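You operate a simulated robot arm through the tools that you are given. There is no shell and no other tool.

You run a simulated robot arm. Do the job below in one go: nothing can be reset, and whatever is moved stays where it is left.

TASK
Size a shoe pad: lay the lowest-numbered tan pad on the gauge and clamp the slider at that number.
Fine: free the clamp first; it ends on TIGHT.

Only the result counts: the job must be done as asked and must still hold three seconds after the hand-in. Knocking over, shifting, dropping, spilling or breaking anything else fails it.

THE ROBOT
A 7-joint arm with a two-finger parallel gripper, fixed in place. Base frame: the origin is on the floor under the middle of its stand, x ahead of it, y to its left, z up; the work surface is at about z = 0.85. Lengths are in m, angles in degrees, forces in N, time in s.
With the tool pointing down near the work surface it reaches from about 0.3 to 0.7 m from the base axis. Its first joint turns from -66.0 to 66.0 degrees. Payload 1.57 kg.
Tool frame: the origin (TCP) lies between the finger pads and is the grasp point; the fingertips stand 0.03 m ahead of it; z points along the fingers, y is the line along which they close. Largest opening 0.11 m; finger width 0.024, thickness 0.012; the body of the gripper, 0.048 by 0.112 m, starts 0.078 m behind the TCP.
Orientation is told as [roll, pitch, yaw] about the base's x, y, z axes, in that order, counted from this pose: with the fingers straight down and closing along the base's y, the tool's x points along the base's -x, its y along +y and its z along -z.

THE INTERFACE
- The arm moves only by the tool drive_tool. Its argument "deltas" is a list of rows, each an object (a shift or turn left out is 0, a gripper value left out holds the last) with "angular": the turn, a rotation vector about the base's x, y, z in units of 60 degrees (1.0 is 60 degrees), a list of three; "offset": the shift along the base's x, y, z in units of 300 mm (1.0 is 300 mm), a list of three; "fingers": the closure in counts, from 0 (fully open) to 255 (shut). In form: [{"angular": [rx, ry, rz], "offset": [x, y, z], "fingers": fingers}, ...]. A call has 1 to 20 rows; each row is the pose to reach, as a shift and turn from the pose commanded when the call began. A call with a number of a shift or a turn outside -1 to 1 is refused whole. A row lasts 0.2 s, in which the tool goes at most 0.05 m and 8.6 degrees; a call with a longer step from one row to the next is refused whole, and so is a gripper value outside its range. Where a pose cannot be reached the arm comes as near as it can. A force on the tool above 40 N (or 10 N above the force at the start of the call, whichever is more), or a blocked arm, ends the call early, and 0.2 s more pass. Each finger travels about 0.108 m/s and halts on what it meets, pressing with about 34 N; the grip force reading is that of the motor and also rises with nothing between the fingers. The clock runs only during rows and for 0.2 s after the last one: add rows that repeat a pose to give the fingers time. It gives the time, the measured TCP pose, the force on the tool (base axes), the opening and the grip force at its end, in the units of the frame above (readings bear some noise), with the torque about the TCP (base axes, N m) and any sound that the robot's microphone picked up, and new pictures: "views" is both (left out), scene, wrist or none.
- Cameras (640 x 400 px; columns grow to the right, rows downward): "scene" is fixed at [0.1756, -0.3884, 1.3946]; the picture's right is [0.78, -0.63, 0.00], its down [-0.36, -0.45, -0.82] and it looks along [0.51, 0.64, -0.58] (base axes); focal length 353 px, centre (320, 200). "wrist" rides on the gripper at [0.07, 0.016, -0.141] in the tool frame; the picture's right is [-0.23, 0.97, 0.00], its down [-0.86, -0.20, -0.48] and it looks along [-0.47, -0.11, 0.88] (tool axes); focal length 222 px, centre (320, 200). There is no depth. A picture from a camera that has moved, and an enlarged one, comes with that camera's place and axes in the base frame and with its lens. The place of the scene camera against the robot may be out by one fixed shift of up to 0.018 m in any direction.
- enlarge(camera, box): a new picture of the part [left, top, right, bottom] of that camera's present view, enlarged. The clock stands still meanwhile.
- job_done(): hands the job in; it is judged then, once.

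Nothing tells you positions but the pictures and the camera data. Unless the task says otherwise, let go and move clear before handing in.

The tools are called by a JSON object that holds its "method" and its "body". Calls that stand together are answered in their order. drive_tool: Moves the arm, as the interface text tells. Its arguments: {"type":"object","properties":{"deltas":{"type":"array"},"views":{"type":"string","enum":["both","scene","wrist","none"]}},"required":["deltas"]} The other tools are called the same way: enlarge (camera, box) takes an enlarged picture of a part of a camera's view; job_done () hands the job in.

At the start:

```text
clock: 0.0
ee_pos: [0.3834, 0.0381, 1.1642]
tcp_rot: [0.0, 0.1, 0.1]
wrist_force: [0.1, -0.2, -0.6]
moment: [0.01, -0.01, -0.03]
gripper_width: 0.1099
finger_force: 0.0
```

scene: 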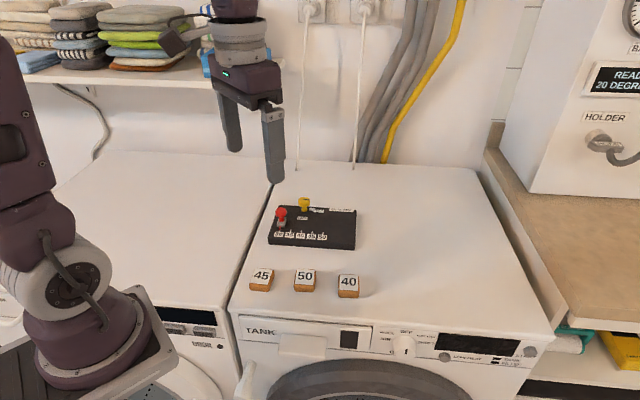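
wrist: 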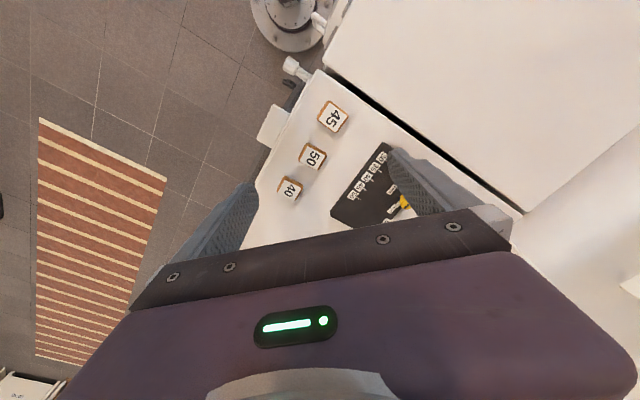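

I see a black gauge with a red slider knob and a yellow clamp lever, and three tan pads marked 45, 50 and 40 in front of it. I'll look closer before moving anything.

{"method": "enlarge", "body": {"camera": "scene", "box": [250, 185, 370, 260]}}

{"method": "enlarge", "body": {"camera": "scene", "box": [230, 240, 390, 340]}}

{"method": "enlarge", "body": {"camera": "wrist", "box": [260, 80, 460, 230]}}

```text
5.33 times, centred on (310, 222) of scene
camera zoom: at [0.1756, -0.3884, 1.3946], right [0.78, -0.63, 0.0], down [-0.36, -0.45, -0.82], along [0.51, 0.64, -0.58], focal length 1882 px, centre (373, 80)
```

zoom: 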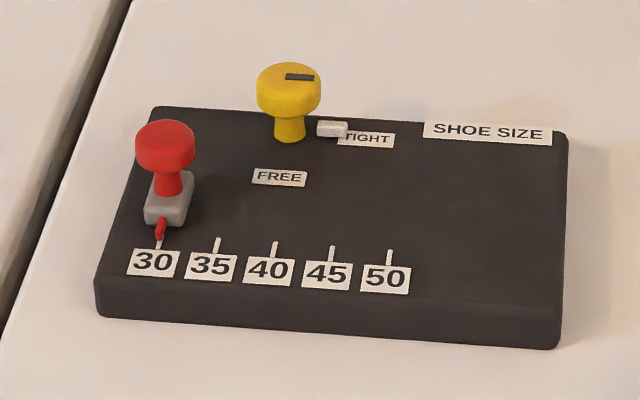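

```text
4.00 times, centred on (310, 290) of scene
camera zoom: at [0.1756, -0.3884, 1.3946], right [0.78, -0.63, 0.0], down [-0.36, -0.45, -0.82], along [0.51, 0.64, -0.58], focal length 1411 px, centre (360, -160)
```

zoom: 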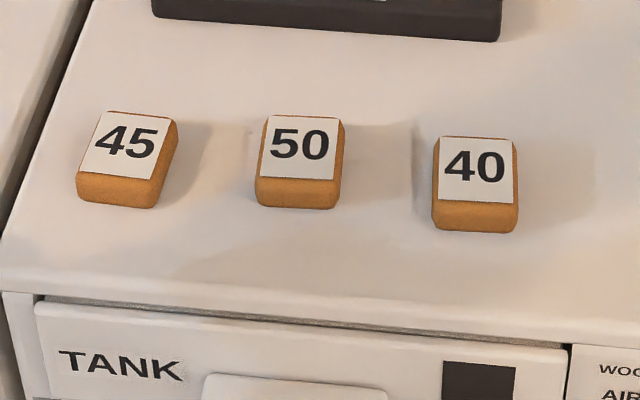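

```text
2.67 times, centred on (360, 155) of wrist
camera zoom: at [0.3144, 0.0537, 1.3059], right [0.23, 0.97, 0.0], down [0.86, -0.2, 0.48], along [0.47, -0.11, -0.88], focal length 592 px, centre (213, 320)
```

zoom: 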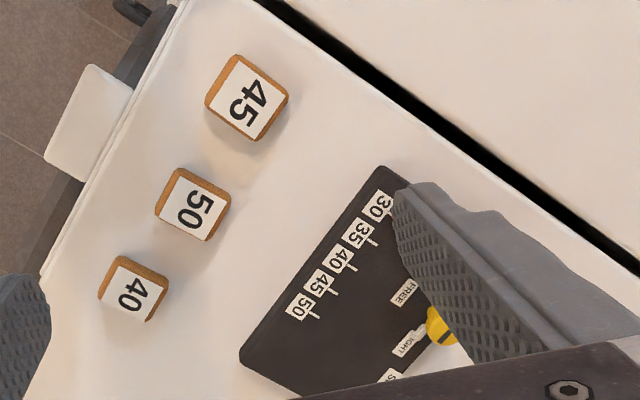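

The pads read 45, 50 and 40, so the target is 40. The gauge sits turned about 45° around (0.56, 0.12), with the clamp pointing at TIGHT and the slider at 30. I'll move the hand above the gauge at yaw 45 for a better look with the wrist camera.

{"method": "drive_tool", "body": {"deltas": [{"offset": [0.06, 0.05, -0.03], "angular": [0, 0, 0.09]}, {"offset": [0.12, 0.1, -0.06], "angular": [0, 0, 0.18]}, {"offset": [0.18, 0.15, -0.09], "angular": [0, 0, 0.27]}, {"offset": [0.24, 0.2, -0.12], "angular": [0, 0, 0.36]}, {"offset": [0.3, 0.25, -0.15], "angular": [0, 0, 0.46]}, {"offset": [0.36, 0.3, -0.18], "angular": [0, 0, 0.56]}, {"offset": [0.42, 0.35, -0.2], "angular": [0, 0, 0.66]}, {"offset": [0.48, 0.4, -0.22], "angular": [0, 0, 0.75]}, {"offset": [0.48, 0.4, -0.22], "angular": [0, 0, 0.75]}]}}

```text
clock: 2.0
ee_pos: [0.5286, 0.1591, 1.0979]
tcp_rot: [0.0, 0.1, 45.1]
wrist_force: [-1.2, 0.0, -0.8]
moment: [-0.01, 0.01, -0.01]
gripper_width: 0.1099
finger_force: 0.2
camera wrist: at [0.4689, 0.1208, 1.2392], right [-0.53, 0.85, 0.0], down [0.75, 0.46, 0.48], along [0.41, 0.25, -0.88], focal length 222 px, centre (320, 200)
```

scene: 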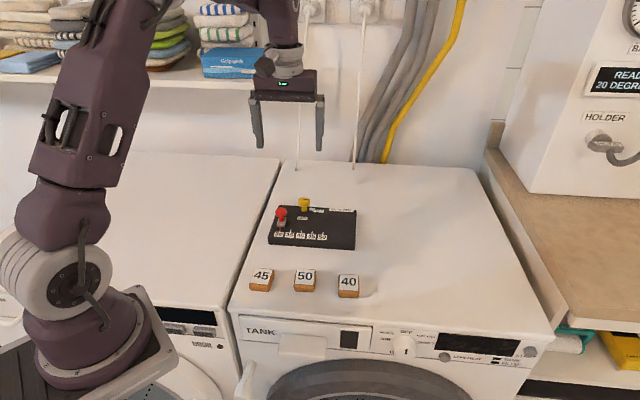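
wrist: 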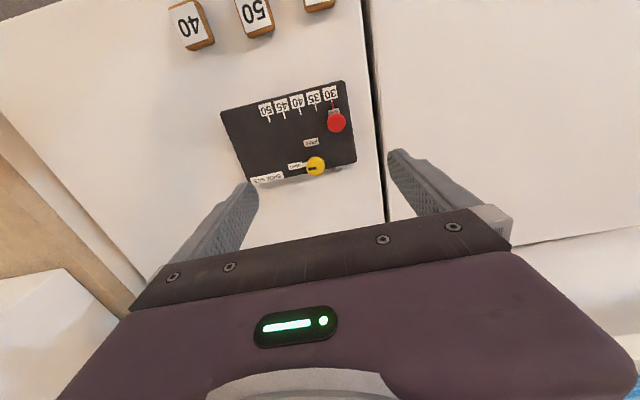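

The wrist view now shows the whole gauge from above. I'll zoom in for a precise reading of the knobs and the pads.

{"method": "enlarge", "body": {"camera": "wrist", "box": [210, 70, 370, 190]}}

{"method": "enlarge", "body": {"camera": "wrist", "box": [150, 0, 350, 80]}}

{"method": "enlarge", "body": {"camera": "scene", "box": [260, 190, 332, 250]}}

```text
3.33 times, centred on (290, 130) of wrist
camera zoom: at [0.4689, 0.1208, 1.2392], right [-0.53, 0.85, 0.0], down [0.75, 0.46, 0.48], along [0.41, 0.25, -0.88], focal length 740 px, centre (420, 433)
```

zoom: 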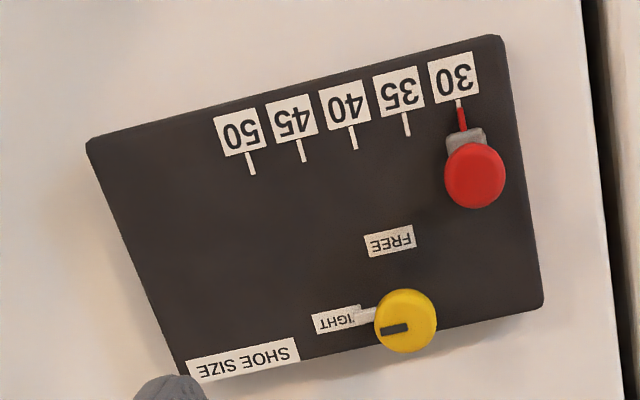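

```text
3.20 times, centred on (250, 40) of wrist
camera zoom: at [0.4689, 0.1208, 1.2392], right [-0.53, 0.85, 0.0], down [0.75, 0.46, 0.48], along [0.41, 0.25, -0.88], focal length 711 px, centre (544, 712)
```

zoom: 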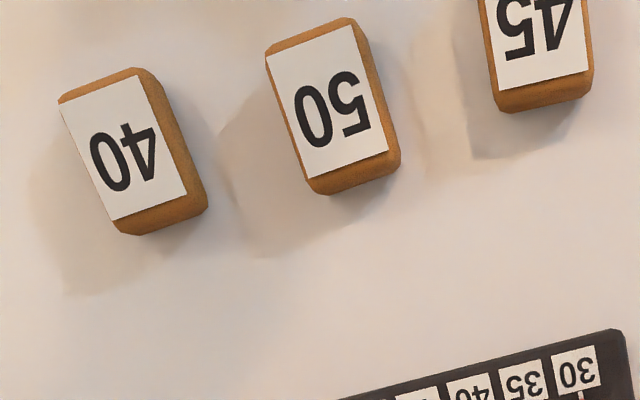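

```text
6.67 times, centred on (296, 220) of scene
camera zoom: at [0.1756, -0.3884, 1.3946], right [0.78, -0.63, 0.0], down [-0.36, -0.45, -0.82], along [0.51, 0.64, -0.58], focal length 2352 px, centre (480, 67)
```

zoom: 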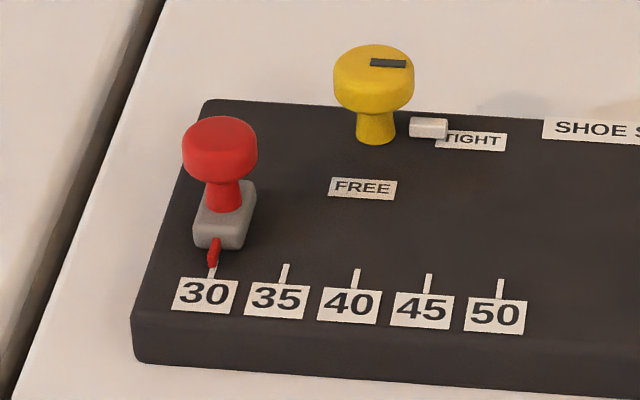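

I estimate the yellow clamp knob at (0.573, 0.177) with its top near z 0.915, and its index mark points at TIGHT. I want to grip it with the fingers straddling the pointer at yaw 135 and then turn it to yaw 45, so I'll check that yaw 135 is reachable in the air.

{"method": "drive_tool", "body": {"deltas": [{"offset": [0.02, 0.008, -0.01], "angular": [0, 0, 0.125]}, {"offset": [0.04, 0.016, -0.02], "angular": [0, 0, 0.25]}, {"offset": [0.06, 0.024, -0.03], "angular": [0, 0, 0.375]}, {"offset": [0.08, 0.032, -0.04], "angular": [0, 0, 0.5]}, {"offset": [0.1, 0.04, -0.05], "angular": [0, 0, 0.625]}, {"offset": [0.12, 0.048, -0.06], "angular": [0, 0, 0.75]}, {"offset": [0.14, 0.056, -0.07], "angular": [0, 0, 0.875]}, {"offset": [0.152, 0.063, -0.08], "angular": [0, 0, 1.0]}, {"offset": [0.152, 0.063, -0.08], "angular": [0, 0, 1.0]}], "views": "none"}}

{"method": "drive_tool", "body": {"deltas": [{"offset": [0, 0, 0], "angular": [0, 0, 0.125]}, {"offset": [0, 0, 0], "angular": [0, 0, 0.25]}, {"offset": [0, 0, 0], "angular": [0, 0, 0.375]}, {"offset": [0, 0, 0], "angular": [0, 0, 0.5]}, {"offset": [0, 0, 0], "angular": [0, 0, 0.5]}]}}

```text
clock: 4.0
ee_pos: [0.5729, 0.1767, 1.0736]
tcp_rot: [0.1, 0.0, 105.1]
wrist_force: [-0.4, 0.0, 0.8]
moment: [-0.03, -0.02, 0.02]
gripper_width: 0.11
finger_force: 0.0
```

```text
clock: 5.2
ee_pos: [0.5732, 0.1756, 1.073]
tcp_rot: [0.0, 0.1, 135.1]
wrist_force: [-0.2, -0.4, -0.4]
moment: [-0.02, 0.01, 0.03]
gripper_width: 0.11
finger_force: 0.0
camera wrist: at [0.6114, 0.1153, 1.2157], right [-0.85, -0.53, 0.0], down [-0.46, 0.74, 0.48], along [-0.25, 0.41, -0.88], focal length 222 px, centre (320, 200)
```

scene: 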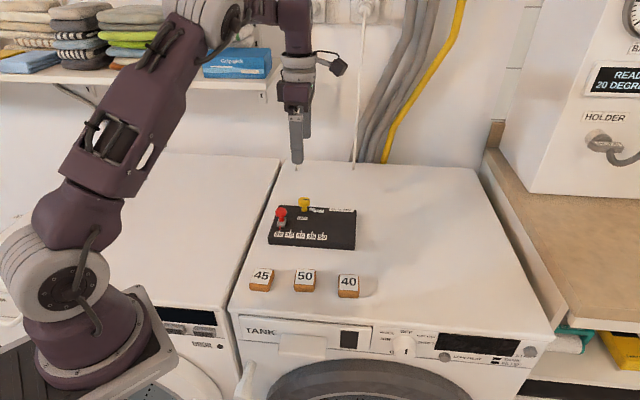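
wrist: 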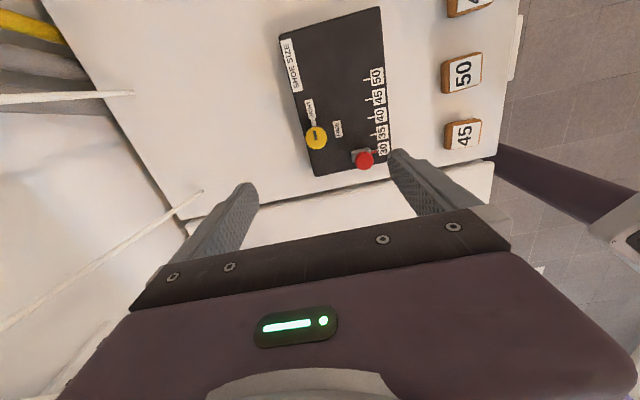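

Yaw 135 is reachable. I'll zoom in to locate the knob precisely from this view.

{"method": "enlarge", "body": {"camera": "wrist", "box": [270, 0, 430, 190]}}

{"method": "enlarge", "body": {"camera": "wrist", "box": [290, 90, 386, 150]}}

```text
2.11 times, centred on (350, 95) of wrist
camera zoom: at [0.6114, 0.1153, 1.2157], right [-0.85, -0.53, 0.0], down [-0.46, 0.74, 0.48], along [-0.25, 0.41, -0.88], focal length 468 px, centre (257, 421)
```

zoom: 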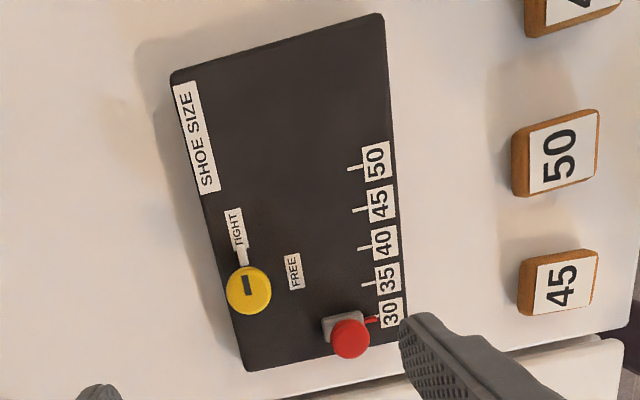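

```text
6.67 times, centred on (338, 120) of wrist
camera zoom: at [0.6114, 0.1153, 1.2157], right [-0.85, -0.53, 0.0], down [-0.46, 0.74, 0.48], along [-0.25, 0.41, -0.88], focal length 1481 px, centre (200, 733)
```

zoom: 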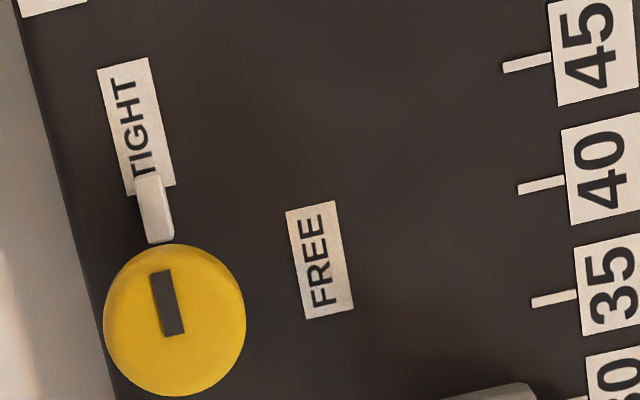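

Triangulating two wrist views puts the yellow knob at about (0.577, 0.180) with its head centre near z 0.90, the gauge surface at about z 0.876, and the red knob at (0.503, 0.170). I'll line up above the yellow knob, come down partway with the fingers half closed, and check the centring.

{"method": "drive_tool", "body": {"deltas": [{"offset": [0.0147, 0.01, -0.08], "fingers": 110}, {"offset": [0.0147, 0.01, -0.16], "fingers": 110}, {"offset": [0.0147, 0.01, -0.24], "fingers": 110}, {"offset": [0.0147, 0.01, -0.32], "fingers": 110}, {"offset": [0.0147, 0.01, -0.36], "fingers": 110}, {"offset": [0.0147, 0.01, -0.36], "fingers": 110}]}}

```text
clock: 6.6
ee_pos: [0.5782, 0.1805, 0.9639]
tcp_rot: [-0.1, -0.1, 135.1]
wrist_force: [-0.5, -0.1, -0.3]
moment: [0.01, -0.02, -0.01]
gripper_width: 0.0627
finger_force: 0.1
camera wrist: at [0.6152, 0.119, 1.106], right [-0.85, -0.53, 0.0], down [-0.46, 0.75, 0.48], along [-0.25, 0.41, -0.88], focal length 222 px, centre (320, 200)
```

scene: 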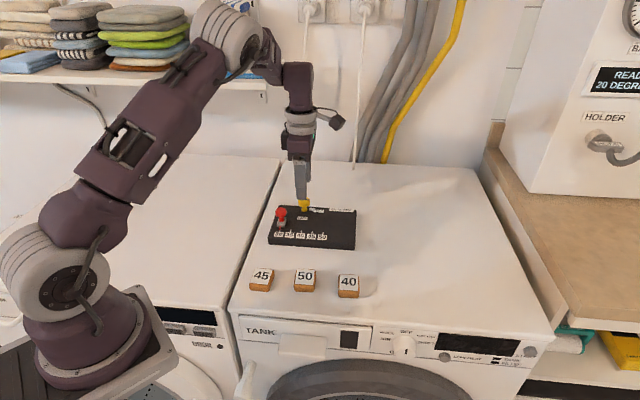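
wrist: 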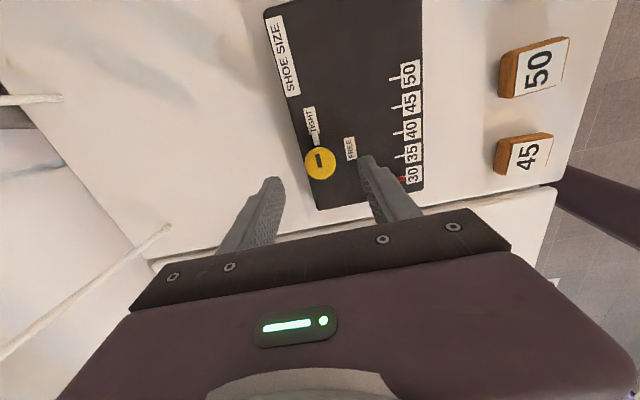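

{"method": "enlarge", "body": {"camera": "wrist", "box": [260, 90, 420, 190]}}

{"method": "enlarge", "body": {"camera": "scene", "box": [260, 150, 356, 210]}}

```text
4.00 times, centred on (340, 140) of wrist
camera zoom: at [0.6152, 0.119, 1.106], right [-0.85, -0.53, 0.0], down [-0.46, 0.75, 0.48], along [-0.25, 0.41, -0.88], focal length 888 px, centre (240, 440)
```

zoom: 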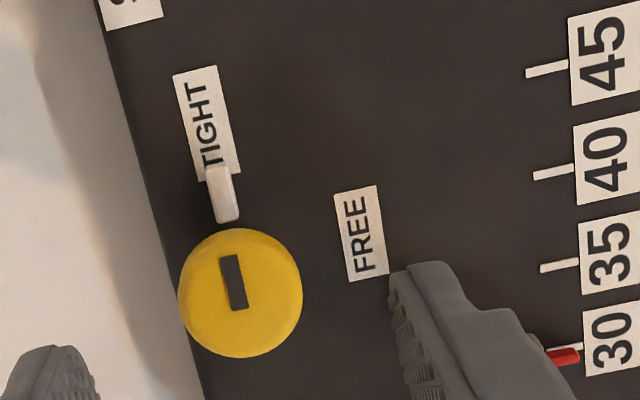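

```text
6.67 times, centred on (308, 180) of scene
camera zoom: at [0.1756, -0.3884, 1.3946], right [0.78, -0.63, 0.0], down [-0.36, -0.45, -0.82], along [0.51, 0.64, -0.58], focal length 2352 px, centre (400, 333)
```

zoom: 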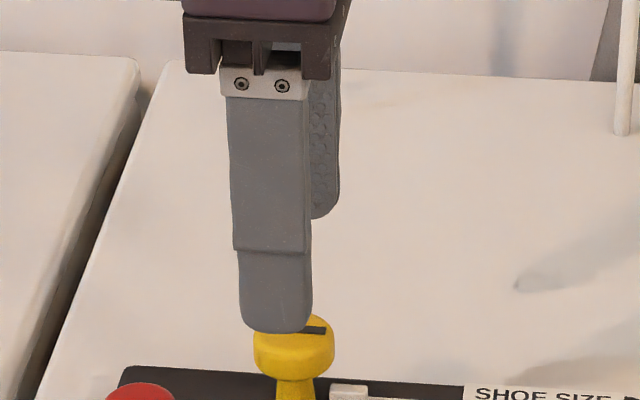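

The knob sits centred under the fingers. I'll come down so the fingertips pass around its head and close on it.

{"method": "drive_tool", "body": {"deltas": [{"offset": [0, 0, -0.04], "fingers": 110}, {"offset": [0, 0, -0.08], "fingers": 110}, {"offset": [0, 0, -0.12], "fingers": 110}, {"offset": [0, 0, -0.16], "fingers": 110}, {"offset": [0, 0, -0.16], "fingers": 110}, {"offset": [0, 0, -0.16], "fingers": 150}, {"offset": [0, 0, -0.16], "fingers": 170}, {"offset": [0, 0, -0.16], "fingers": 190}, {"offset": [0, 0, -0.16], "fingers": 255}, {"offset": [0, 0, -0.16], "fingers": 255}]}}

```text
clock: 8.8
ee_pos: [0.5775, 0.1786, 0.9173]
tcp_rot: [0.1, -0.1, 135.0]
wrist_force: [-9.7, -7.5, 2.8]
moment: [-0.23, 0.27, -0.01]
gripper_width: 0.0292
finger_force: 33.9
camera wrist: at [0.6162, 0.1187, 1.0593], right [-0.85, -0.53, 0.0], down [-0.46, 0.75, 0.48], along [-0.25, 0.41, -0.88], focal length 222 px, centre (320, 200)
```

scene: 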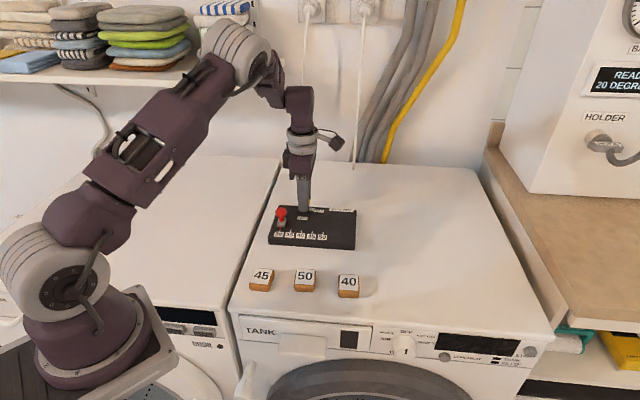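
wrist: 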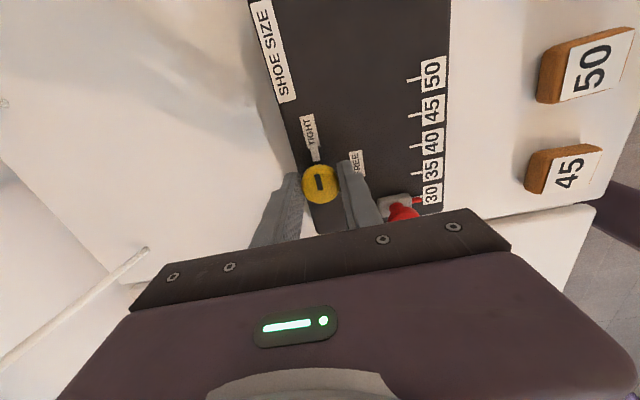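

The knob is gripped at 29 mm, with about 12 N of sideways load from a small centring error. I'll ease the hand about 1 mm toward the unloaded side and check again.

{"method": "drive_tool", "body": {"deltas": [{"offset": [-0.0025, -0.0022, 0], "fingers": 255}, {"offset": [-0.0025, -0.0022, 0], "fingers": 255}], "views": "none"}}

```text
clock: 9.4
ee_pos: [0.5761, 0.1798, 0.9176]
tcp_rot: [-0.1, 0.0, 135.1]
wrist_force: [-4.2, -2.6, -1.2]
moment: [-0.05, -0.02, -0.04]
gripper_width: 0.0294
finger_force: 34.1
```

The load is down to 5 N. I'll ease it a touch more and start turning the clamp clockwise, from TIGHT toward FREE.

{"method": "drive_tool", "body": {"deltas": [{"offset": [-0.0015, -0.0011, 0], "fingers": 255}, {"offset": [-0.0015, -0.0011, 0], "angular": [0, 0, -0.08], "fingers": 255}, {"offset": [-0.0015, -0.0011, 0], "angular": [0, 0, -0.16], "fingers": 255}, {"offset": [-0.0015, -0.0011, 0], "angular": [0, 0, -0.24], "fingers": 255}, {"offset": [-0.0015, -0.0011, 0], "angular": [0, 0, -0.32], "fingers": 255}]}}

```text
clock: 10.6
ee_pos: [0.5765, 0.1784, 0.9175]
tcp_rot: [-0.2, 0.0, 115.7]
wrist_force: [14.6, 7.9, -0.1]
moment: [0.13, -0.41, 0.03]
gripper_width: 0.0297
finger_force: 33.8
camera wrist: at [0.5932, 0.1089, 1.0593], right [-0.98, -0.22, 0.0], down [-0.19, 0.86, 0.48], along [-0.1, 0.47, -0.88], focal length 222 px, centre (320, 200)
```

scene: 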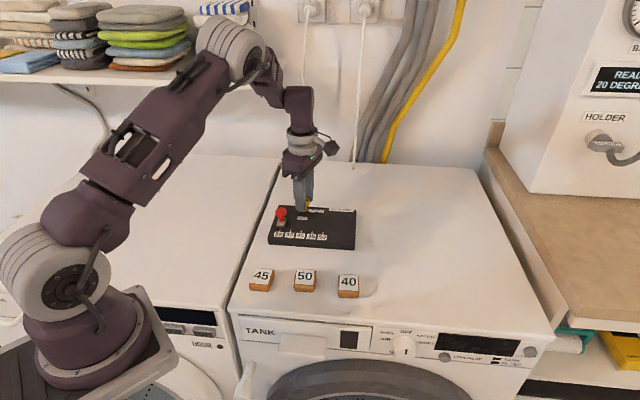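
wrist: 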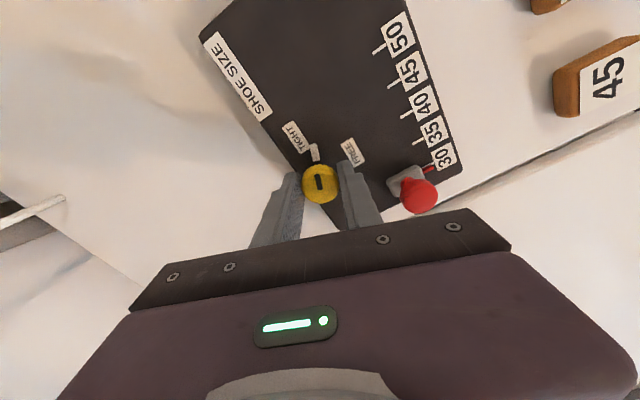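

The clamp is turning with the hand, but some side load has built up. I'll relieve it with a small shift before turning further.

{"method": "drive_tool", "body": {"deltas": [{"offset": [0.004, 0.0022, 0], "fingers": 255}, {"offset": [0.004, 0.0022, 0], "fingers": 255}], "views": "none"}}

```text
clock: 11.2
ee_pos: [0.5762, 0.1801, 0.9174]
tcp_rot: [0.2, 0.0, 115.9]
wrist_force: [4.9, 5.1, 0.7]
moment: [0.12, 0.0, 0.01]
gripper_width: 0.0296
finger_force: 33.7
```

{"method": "drive_tool", "body": {"deltas": [{"offset": [0.001, 0.002, 0], "angular": [0, 0, -0.08], "fingers": 255}, {"offset": [0.001, 0.002, 0], "angular": [0, 0, -0.16], "fingers": 255}, {"offset": [0.001, 0.002, 0], "angular": [0, 0, -0.24], "fingers": 255}, {"offset": [0.001, 0.002, 0], "angular": [0, 0, -0.32], "fingers": 255}, {"offset": [0.001, 0.002, 0], "angular": [0, 0, -0.32], "fingers": 255}], "views": "wrist"}}

```text
clock: 12.4
ee_pos: [0.5772, 0.1788, 0.9169]
tcp_rot: [0.2, 0.1, 96.5]
wrist_force: [-14.2, -1.4, 0.9]
moment: [-0.21, 0.35, 0.04]
gripper_width: 0.0295
finger_force: 33.1
camera wrist: at [0.5696, 0.1079, 1.0596], right [-0.99, 0.12, 0.0], down [0.1, 0.87, 0.48], along [0.05, 0.47, -0.88], focal length 222 px, centre (320, 200)
```

wrist: 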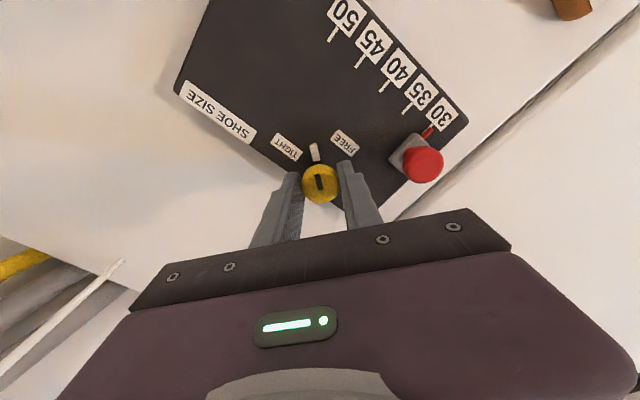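

{"method": "drive_tool", "body": {"deltas": [{"offset": [-0.004, -0.0005, 0], "fingers": 255}, {"offset": [-0.004, -0.0005, 0], "angular": [0, 0, -0.08], "fingers": 255}, {"offset": [-0.004, -0.0005, 0], "angular": [0, 0, -0.16], "fingers": 255}, {"offset": [-0.004, -0.0005, 0], "angular": [0, 0, -0.24], "fingers": 255}, {"offset": [-0.004, -0.0005, 0], "angular": [0, 0, -0.32], "fingers": 255}, {"offset": [-0.004, -0.0005, 0], "angular": [0, 0, -0.32], "fingers": 255}], "views": "none"}}

```text
clock: 13.8
ee_pos: [0.5774, 0.1784, 0.9173]
tcp_rot: [-0.1, 0.0, 77.3]
wrist_force: [-6.5, -6.0, 0.1]
moment: [-0.29, 0.16, -0.01]
gripper_width: 0.0297
finger_force: 34.4
```

{"method": "drive_tool", "body": {"deltas": [{"offset": [-0.002, -0.002, 0], "fingers": 255}, {"offset": [-0.002, -0.002, 0], "angular": [0, 0, -0.08], "fingers": 255}, {"offset": [-0.002, -0.002, 0], "angular": [0, 0, -0.16], "fingers": 255}, {"offset": [-0.002, -0.002, 0], "angular": [0, 0, -0.24], "fingers": 255}, {"offset": [-0.002, -0.002, 0], "angular": [0, 0, -0.32], "fingers": 255}, {"offset": [-0.002, -0.002, 0], "angular": [0, 0, -0.32], "fingers": 255}]}}

```text
clock: 15.2
ee_pos: [0.5757, 0.1789, 0.9187]
tcp_rot: [0.1, 0.1, 58.2]
wrist_force: [0.8, -1.1, -0.1]
moment: [0.12, -0.04, -0.01]
gripper_width: 0.0294
finger_force: 33.9
camera wrist: at [0.5259, 0.1284, 1.0597], right [-0.71, 0.71, 0.0], down [0.62, 0.62, 0.48], along [0.34, 0.34, -0.88], focal length 222 px, centre (320, 200)
```

scene: 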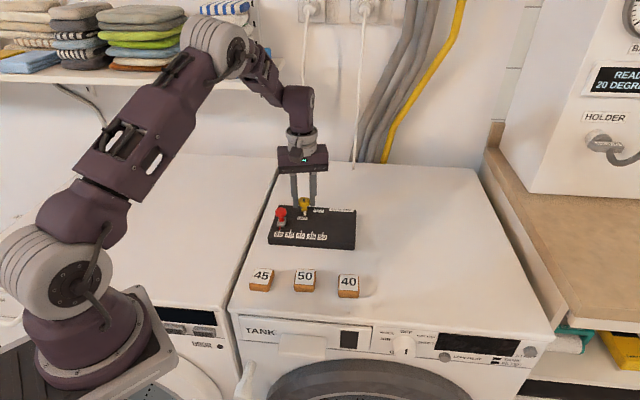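
wrist: 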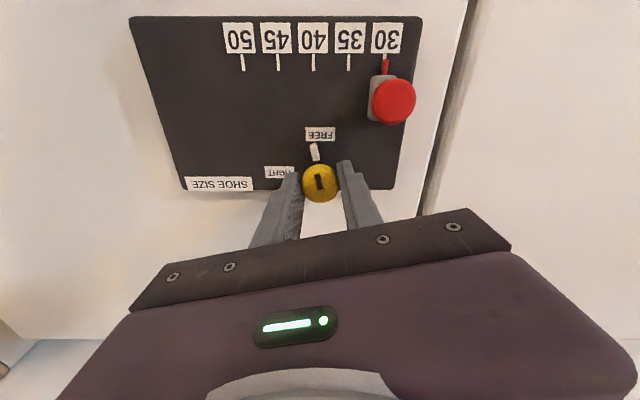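

The pointer is almost at FREE, so I'll turn the remaining 13°.

{"method": "drive_tool", "body": {"deltas": [{"offset": [0, 0, 0], "angular": [0, 0, -0.07], "fingers": 255}, {"offset": [0, 0, 0], "angular": [0, 0, -0.14], "fingers": 255}, {"offset": [0, 0, 0], "angular": [0, 0, -0.21], "fingers": 255}, {"offset": [0, 0, 0], "angular": [0, 0, -0.23], "fingers": 255}, {"offset": [0, 0, 0], "angular": [0, 0, -0.23], "fingers": 255}]}}

{"method": "enlarge", "body": {"camera": "wrist", "box": [220, 0, 440, 210]}}

{"method": "enlarge", "body": {"camera": "scene", "box": [260, 190, 360, 255]}}

```text
clock: 16.4
ee_pos: [0.5747, 0.1796, 0.9181]
tcp_rot: [0.0, 0.1, 44.4]
wrist_force: [-4.3, 6.2, -0.3]
moment: [-0.04, 0.26, 0.35]
gripper_width: 0.0292
finger_force: 34.7
camera wrist: at [0.5151, 0.1419, 1.0598], right [-0.52, 0.85, 0.0], down [0.75, 0.46, 0.48], along [0.41, 0.25, -0.88], focal length 222 px, centre (320, 200)
```

scene: 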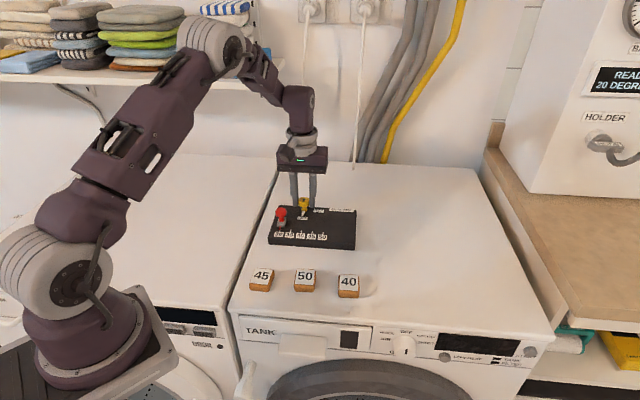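
wrist: 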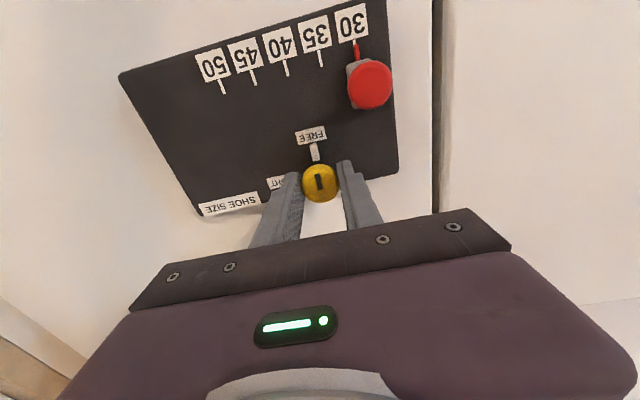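

```text
1.90 times, centred on (330, 105) of wrist
camera zoom: at [0.5151, 0.1419, 1.0598], right [-0.52, 0.85, 0.0], down [0.75, 0.46, 0.48], along [0.41, 0.25, -0.88], focal length 423 px, centre (301, 381)
```

zoom: 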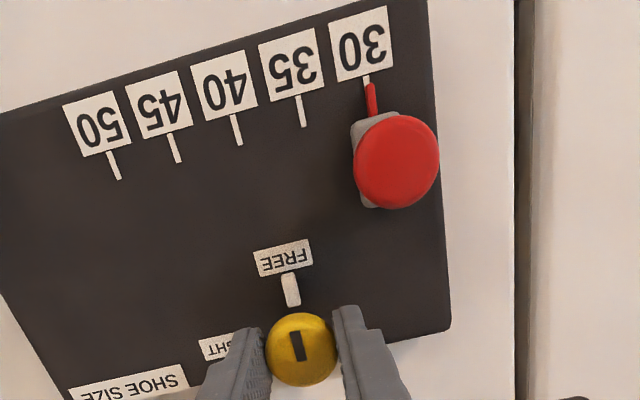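

```text
6.15 times, centred on (310, 222) of scene
camera zoom: at [0.1756, -0.3882, 1.3947], right [0.78, -0.63, 0.0], down [-0.36, -0.45, -0.82], along [0.51, 0.64, -0.58], focal length 2171 px, centre (382, 62)
```

zoom: 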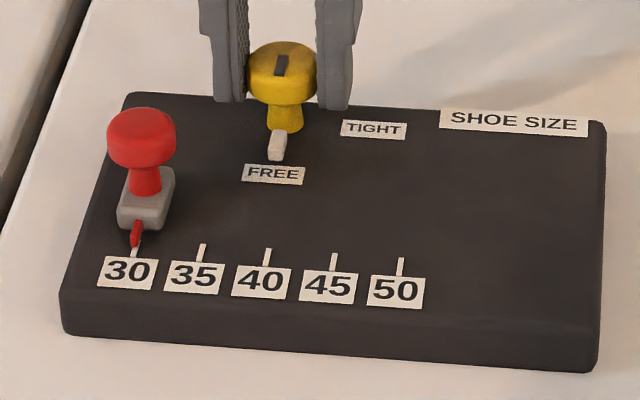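

The torque rose to 0.35 N m at the end stop and the pointer is on FREE. I'll open the fingers and lift straight up.

{"method": "drive_tool", "body": {"deltas": [{"offset": [0, 0, 0], "fingers": 180}, {"offset": [0, 0, 0], "fingers": 110}, {"offset": [0, 0, 0], "fingers": 110}, {"offset": [0, 0, 0.08], "fingers": 110}, {"offset": [0, 0, 0.16], "fingers": 110}, {"offset": [0, 0, 0.24], "fingers": 110}, {"offset": [0, 0, 0.3], "fingers": 110}, {"offset": [0, 0, 0.3], "fingers": 110}]}}

{"method": "enlarge", "body": {"camera": "wrist", "box": [220, 30, 420, 190]}}

{"method": "enlarge", "body": {"camera": "scene", "box": [260, 190, 360, 255]}}

```text
clock: 18.2
ee_pos: [0.575, 0.1809, 1.0097]
tcp_rot: [0.0, 0.0, 44.4]
wrist_force: [0.2, 0.1, 0.7]
moment: [0.01, 0.01, -0.01]
gripper_width: 0.0624
finger_force: 0.1
camera wrist: at [0.5152, 0.143, 1.1511], right [-0.52, 0.85, 0.0], down [0.75, 0.46, 0.48], along [0.41, 0.25, -0.88], focal length 222 px, centre (320, 200)
```

scene: 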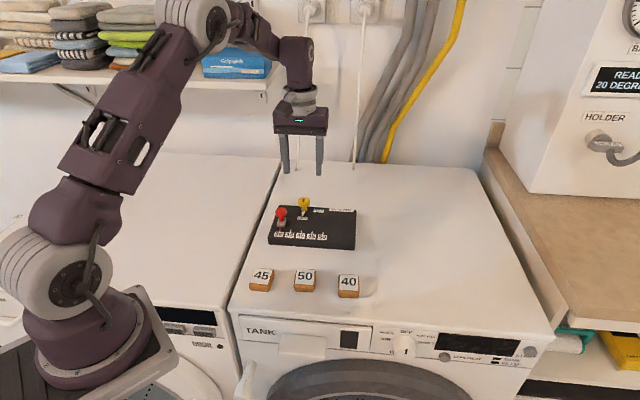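
wrist: 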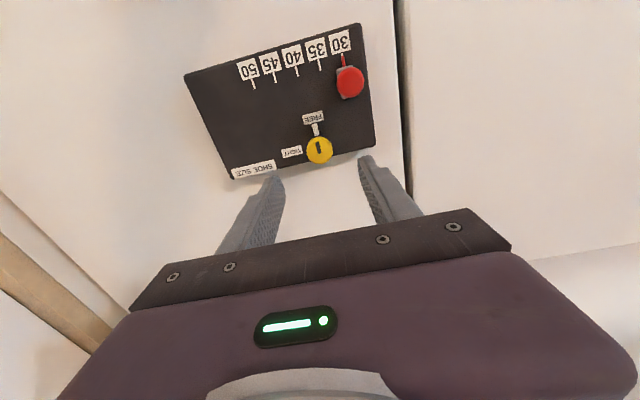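

```text
2.50 times, centred on (320, 110) of wrist
camera zoom: at [0.5152, 0.143, 1.1511], right [-0.52, 0.85, 0.0], down [0.75, 0.46, 0.48], along [0.41, 0.25, -0.88], focal length 555 px, centre (320, 425)
```

zoom: 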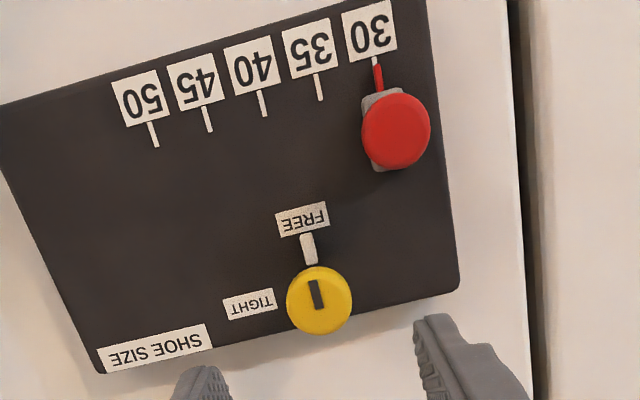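

```text
6.15 times, centred on (310, 222) of scene
camera zoom: at [0.1756, -0.3884, 1.3946], right [0.78, -0.63, 0.0], down [-0.36, -0.45, -0.82], along [0.51, 0.64, -0.58], focal length 2171 px, centre (382, 62)
```

zoom: 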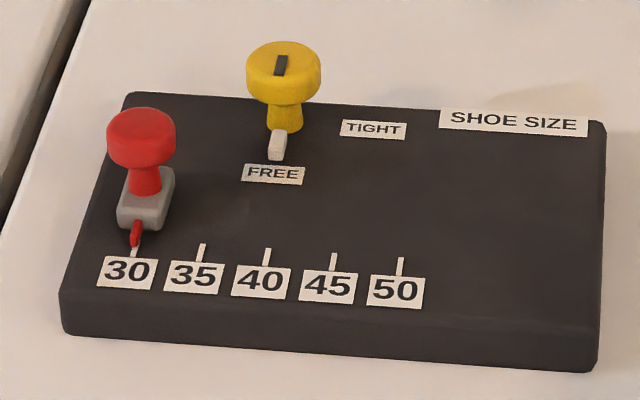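

The clamp stays on FREE and the gauge has not moved. The red slider knob is at about (0.5025, 0.170), so I'll go above it and check the centring.

{"method": "drive_tool", "body": {"deltas": [{"offset": [-0.08, -0.01, 0], "angular": [0, 0, 0.01], "fingers": 110}, {"offset": [-0.16, -0.02, 0], "angular": [0, 0, 0.01], "fingers": 110}, {"offset": [-0.243, -0.032, 0], "angular": [0, 0, 0.01], "fingers": 110}, {"offset": [-0.243, -0.032, -0.07], "angular": [0, 0, 0.01], "fingers": 110}, {"offset": [-0.243, -0.032, -0.13], "angular": [0, 0, 0.01], "fingers": 110}, {"offset": [-0.243, -0.032, -0.13], "angular": [0, 0, 0.01], "fingers": 110}]}}

{"method": "enlarge", "body": {"camera": "wrist", "box": [220, 70, 420, 195]}}

{"method": "enlarge", "body": {"camera": "scene", "box": [240, 170, 340, 235]}}

```text
clock: 19.6
ee_pos: [0.5036, 0.1701, 0.9694]
tcp_rot: [0.0, 0.0, 45.0]
wrist_force: [-0.6, -1.0, -0.1]
moment: [0.03, 0.01, -0.02]
gripper_width: 0.0627
finger_force: 0.1
camera wrist: at [0.4437, 0.1328, 1.1108], right [-0.53, 0.85, 0.0], down [0.75, 0.46, 0.48], along [0.41, 0.25, -0.88], focal length 222 px, centre (320, 200)
```

scene: 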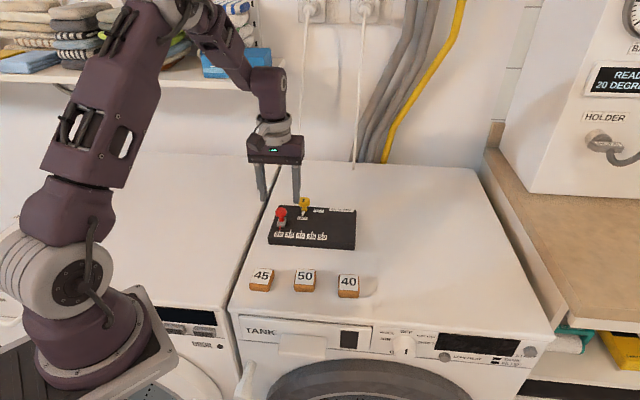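
wrist: 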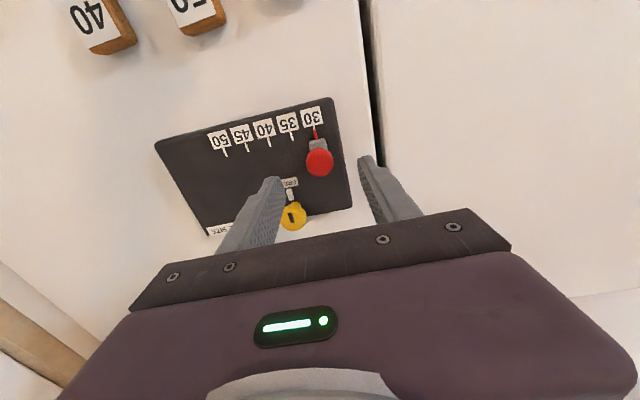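

```text
3.20 times, centred on (320, 132) of wrist
camera zoom: at [0.4437, 0.1328, 1.1108], right [-0.53, 0.85, 0.0], down [0.75, 0.46, 0.48], along [0.41, 0.25, -0.88], focal length 711 px, centre (320, 416)
```

zoom: 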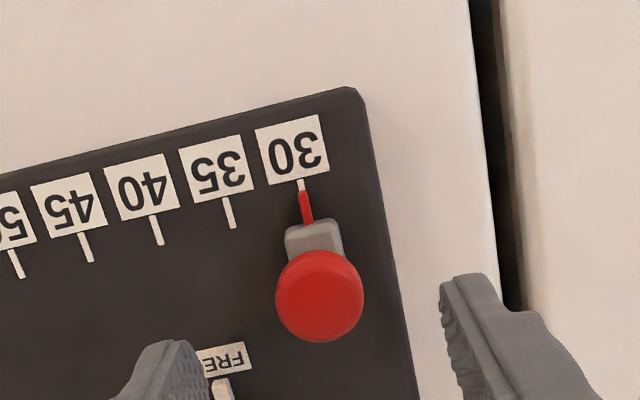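

```text
6.15 times, centred on (290, 202) of scene
camera zoom: at [0.1756, -0.3884, 1.3946], right [0.78, -0.63, 0.0], down [-0.36, -0.45, -0.82], along [0.51, 0.64, -0.58], focal length 2171 px, centre (505, 185)
```

zoom: 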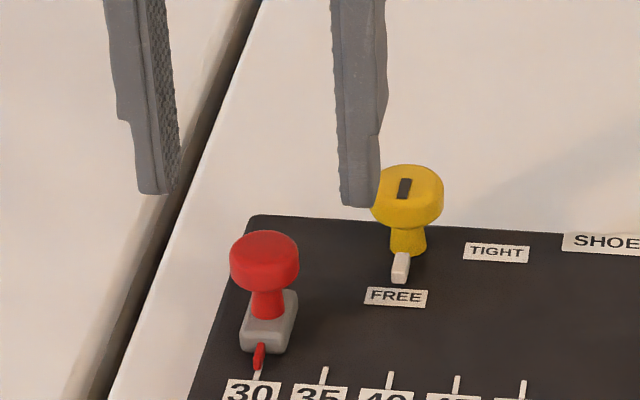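

The knob is centred between the fingers. I'll come down until the fingertips are just above the grey block and close on the red head.

{"method": "drive_tool", "body": {"deltas": [{"offset": [-0.003, -0.003, -0.05], "fingers": 110}, {"offset": [-0.003, -0.003, -0.1], "fingers": 110}, {"offset": [-0.003, -0.003, -0.155], "fingers": 110}, {"offset": [-0.003, -0.003, -0.155], "fingers": 110}, {"offset": [-0.003, -0.003, -0.155], "fingers": 150}, {"offset": [-0.003, -0.003, -0.155], "fingers": 170}, {"offset": [-0.003, -0.003, -0.155], "fingers": 190}, {"offset": [-0.003, -0.003, -0.155], "fingers": 255}, {"offset": [-0.003, -0.003, -0.155], "fingers": 255}]}}

{"method": "enlarge", "body": {"camera": "wrist", "box": [200, 60, 420, 210]}}

{"method": "enlarge", "body": {"camera": "scene", "box": [260, 190, 360, 255]}}

```text
clock: 21.6
ee_pos: [0.5032, 0.1701, 0.9231]
tcp_rot: [0.0, 0.1, 44.9]
wrist_force: [-0.2, -0.8, -0.2]
moment: [-0.03, 0.02, -0.03]
gripper_width: 0.0246
finger_force: 34.6
camera wrist: at [0.4428, 0.1316, 1.0647], right [-0.53, 0.85, 0.0], down [0.75, 0.46, 0.48], along [0.41, 0.25, -0.88], focal length 222 px, centre (320, 200)
```

scene: 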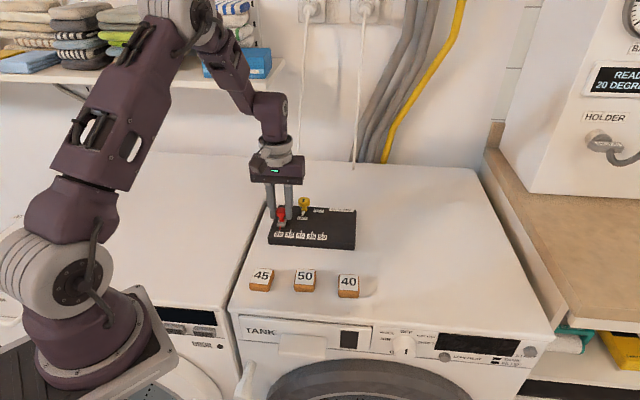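
wrist: 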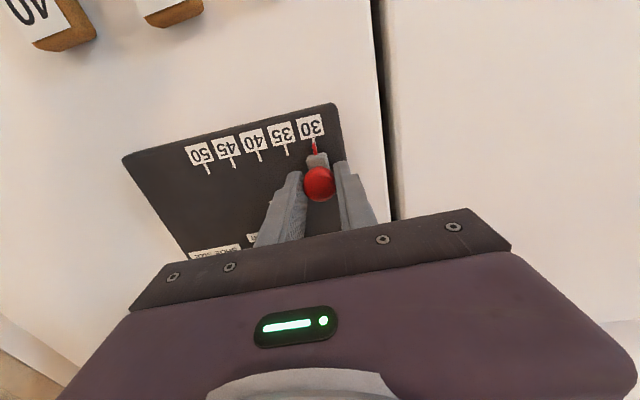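

```text
2.67 times, centred on (310, 135) of wrist
camera zoom: at [0.4428, 0.1316, 1.0647], right [-0.53, 0.85, 0.0], down [0.75, 0.46, 0.48], along [0.41, 0.25, -0.88], focal length 592 px, centre (347, 373)
```

zoom: 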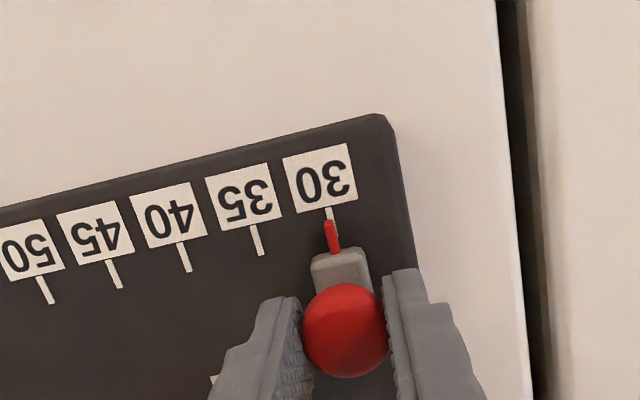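

```text
6.15 times, centred on (310, 222) of scene
camera zoom: at [0.1756, -0.3884, 1.3946], right [0.78, -0.63, 0.0], down [-0.36, -0.45, -0.82], along [0.51, 0.64, -0.58], focal length 2171 px, centre (382, 62)
```

zoom: 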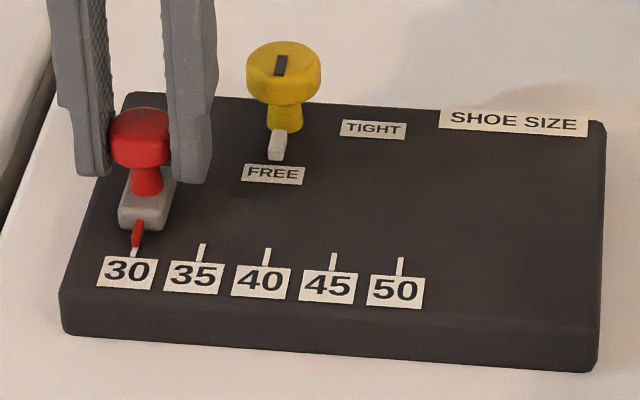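

The slider knob is gripped with no side load. The ticks run at −45° with 25 mm spacing, so 40 lies 50 mm along (0.707, −0.707). I'll try the first 15 mm and watch the force.

{"method": "drive_tool", "body": {"deltas": [{"offset": [0.012, -0.012, 0], "fingers": 255}, {"offset": [0.024, -0.024, 0], "fingers": 255}, {"offset": [0.036, -0.036, 0], "fingers": 255}], "views": "scene"}}

{"method": "enlarge", "body": {"camera": "scene", "box": [260, 190, 360, 255]}}

```text
clock: 22.4
ee_pos: [0.5126, 0.1592, 0.9227]
tcp_rot: [0.0, -0.2, 45.0]
wrist_force: [1.3, 2.8, 11.9]
moment: [0.04, 0.0, -0.06]
gripper_width: 0.0246
finger_force: 34.0
```

scene: 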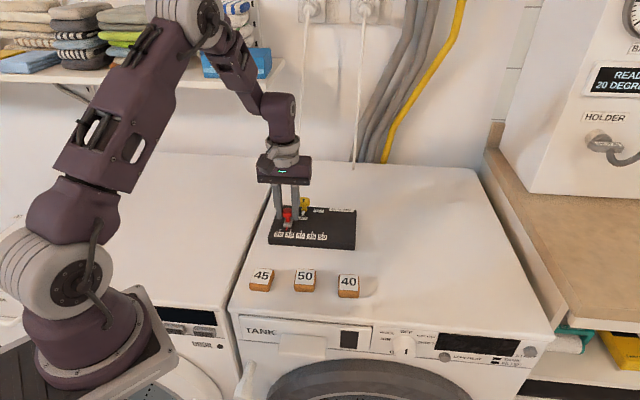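

```text
6.15 times, centred on (310, 222) of scene
camera zoom: at [0.1754, -0.3884, 1.3946], right [0.78, -0.63, 0.0], down [-0.36, -0.45, -0.82], along [0.51, 0.64, -0.58], focal length 2171 px, centre (382, 62)
```

zoom: 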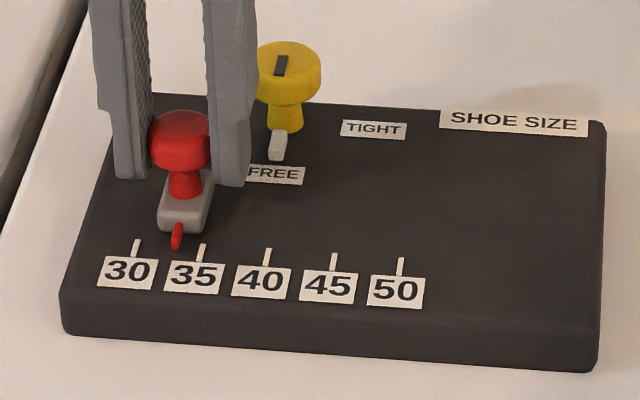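

The slider moves freely and the gauge stays put. I'll take it to about 48 mm and check the pointer against the 40 tick.

{"method": "drive_tool", "body": {"deltas": [{"offset": [0.012, -0.012, 0.004], "fingers": 255}, {"offset": [0.024, -0.024, 0.004], "fingers": 255}, {"offset": [0.036, -0.036, 0.004], "fingers": 255}, {"offset": [0.048, -0.048, 0.004], "fingers": 255}, {"offset": [0.06, -0.06, 0.004], "fingers": 255}, {"offset": [0.072, -0.072, 0.004], "fingers": 255}, {"offset": [0.08, -0.08, 0.004], "fingers": 255}, {"offset": [0.08, -0.08, 0.004], "fingers": 255}]}}

{"method": "enlarge", "body": {"camera": "scene", "box": [275, 215, 335, 255]}}

{"method": "enlarge", "body": {"camera": "wrist", "box": [260, 90, 380, 180]}}

```text
clock: 24.2
ee_pos: [0.5369, 0.1334, 0.9235]
tcp_rot: [0.0, 0.1, 45.0]
wrist_force: [7.0, 8.3, 0.2]
moment: [0.17, -0.1, 0.0]
gripper_width: 0.0244
finger_force: 33.6
camera wrist: at [0.4769, 0.0954, 1.0655], right [-0.53, 0.85, 0.0], down [0.75, 0.46, 0.48], along [0.4, 0.25, -0.88], focal length 222 px, centre (320, 200)
```

scene: 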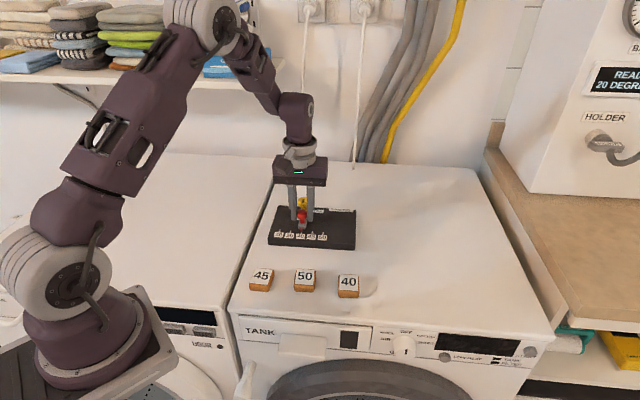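
wrist: 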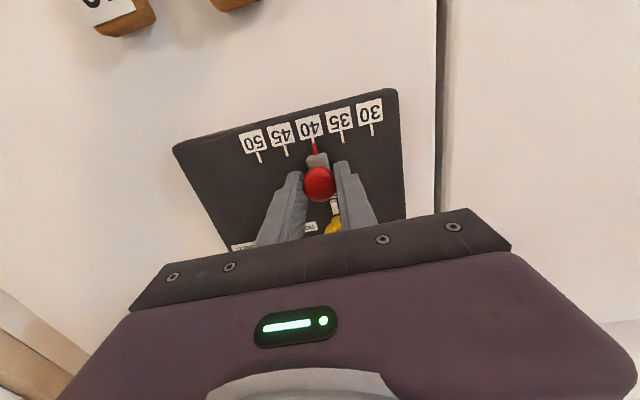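

```text
10.00 times, centred on (305, 235) of scene
camera zoom: at [0.1763, -0.3881, 1.3946], right [0.78, -0.63, 0.0], down [-0.36, -0.45, -0.82], along [0.51, 0.64, -0.58], focal length 3528 px, centre (470, -150)
```

zoom: 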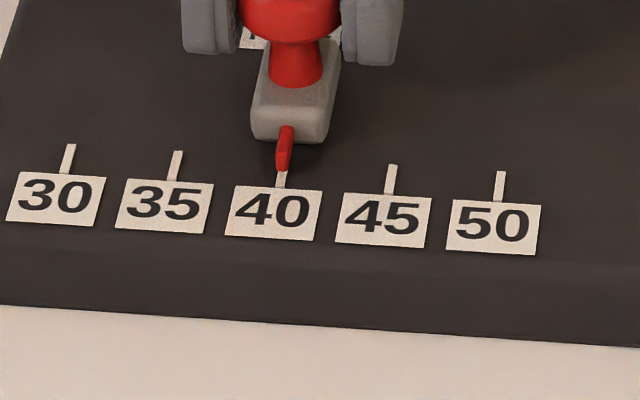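

```text
4.44 times, centred on (320, 135) of wrist
camera zoom: at [0.4769, 0.0954, 1.0655], right [-0.53, 0.85, 0.0], down [0.75, 0.46, 0.48], along [0.4, 0.25, -0.88], focal length 987 px, centre (320, 489)
```

zoom: 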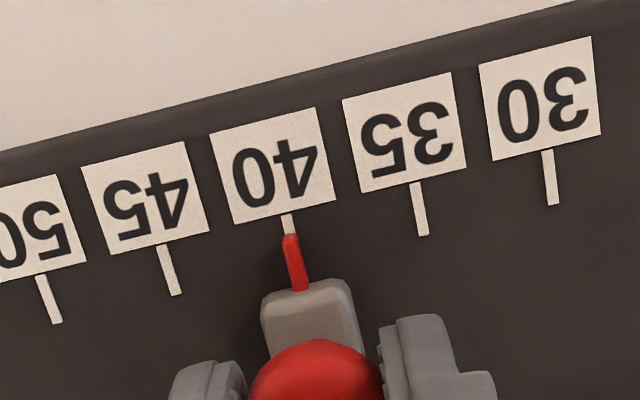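

The pointer looks lined up on the 40 tick. I'll zoom as far as I can to confirm before letting go.

{"method": "enlarge", "body": {"camera": "wrist", "box": [286, 125, 350, 165]}}

{"method": "enlarge", "body": {"camera": "scene", "box": [289, 222, 313, 240]}}

```text
10.00 times, centred on (318, 145) of wrist
camera zoom: at [0.4769, 0.0954, 1.0655], right [-0.53, 0.85, 0.0], down [0.75, 0.46, 0.48], along [0.4, 0.25, -0.88], focal length 2221 px, centre (340, 750)
```

zoom: 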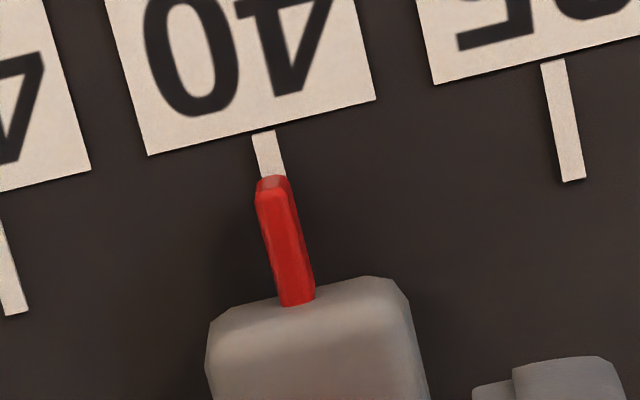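

```text
16.00 times, centred on (301, 231) of scene
camera zoom: at [0.1763, -0.3881, 1.3946], right [0.78, -0.63, 0.0], down [-0.36, -0.45, -0.82], along [0.51, 0.64, -0.58], focal length 5644 px, centre (624, -296)
```

zoom: 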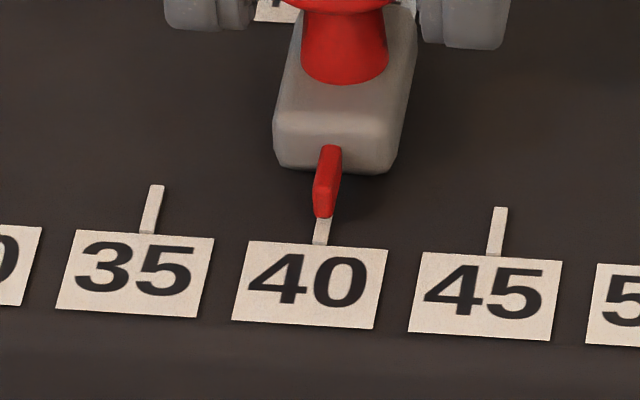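

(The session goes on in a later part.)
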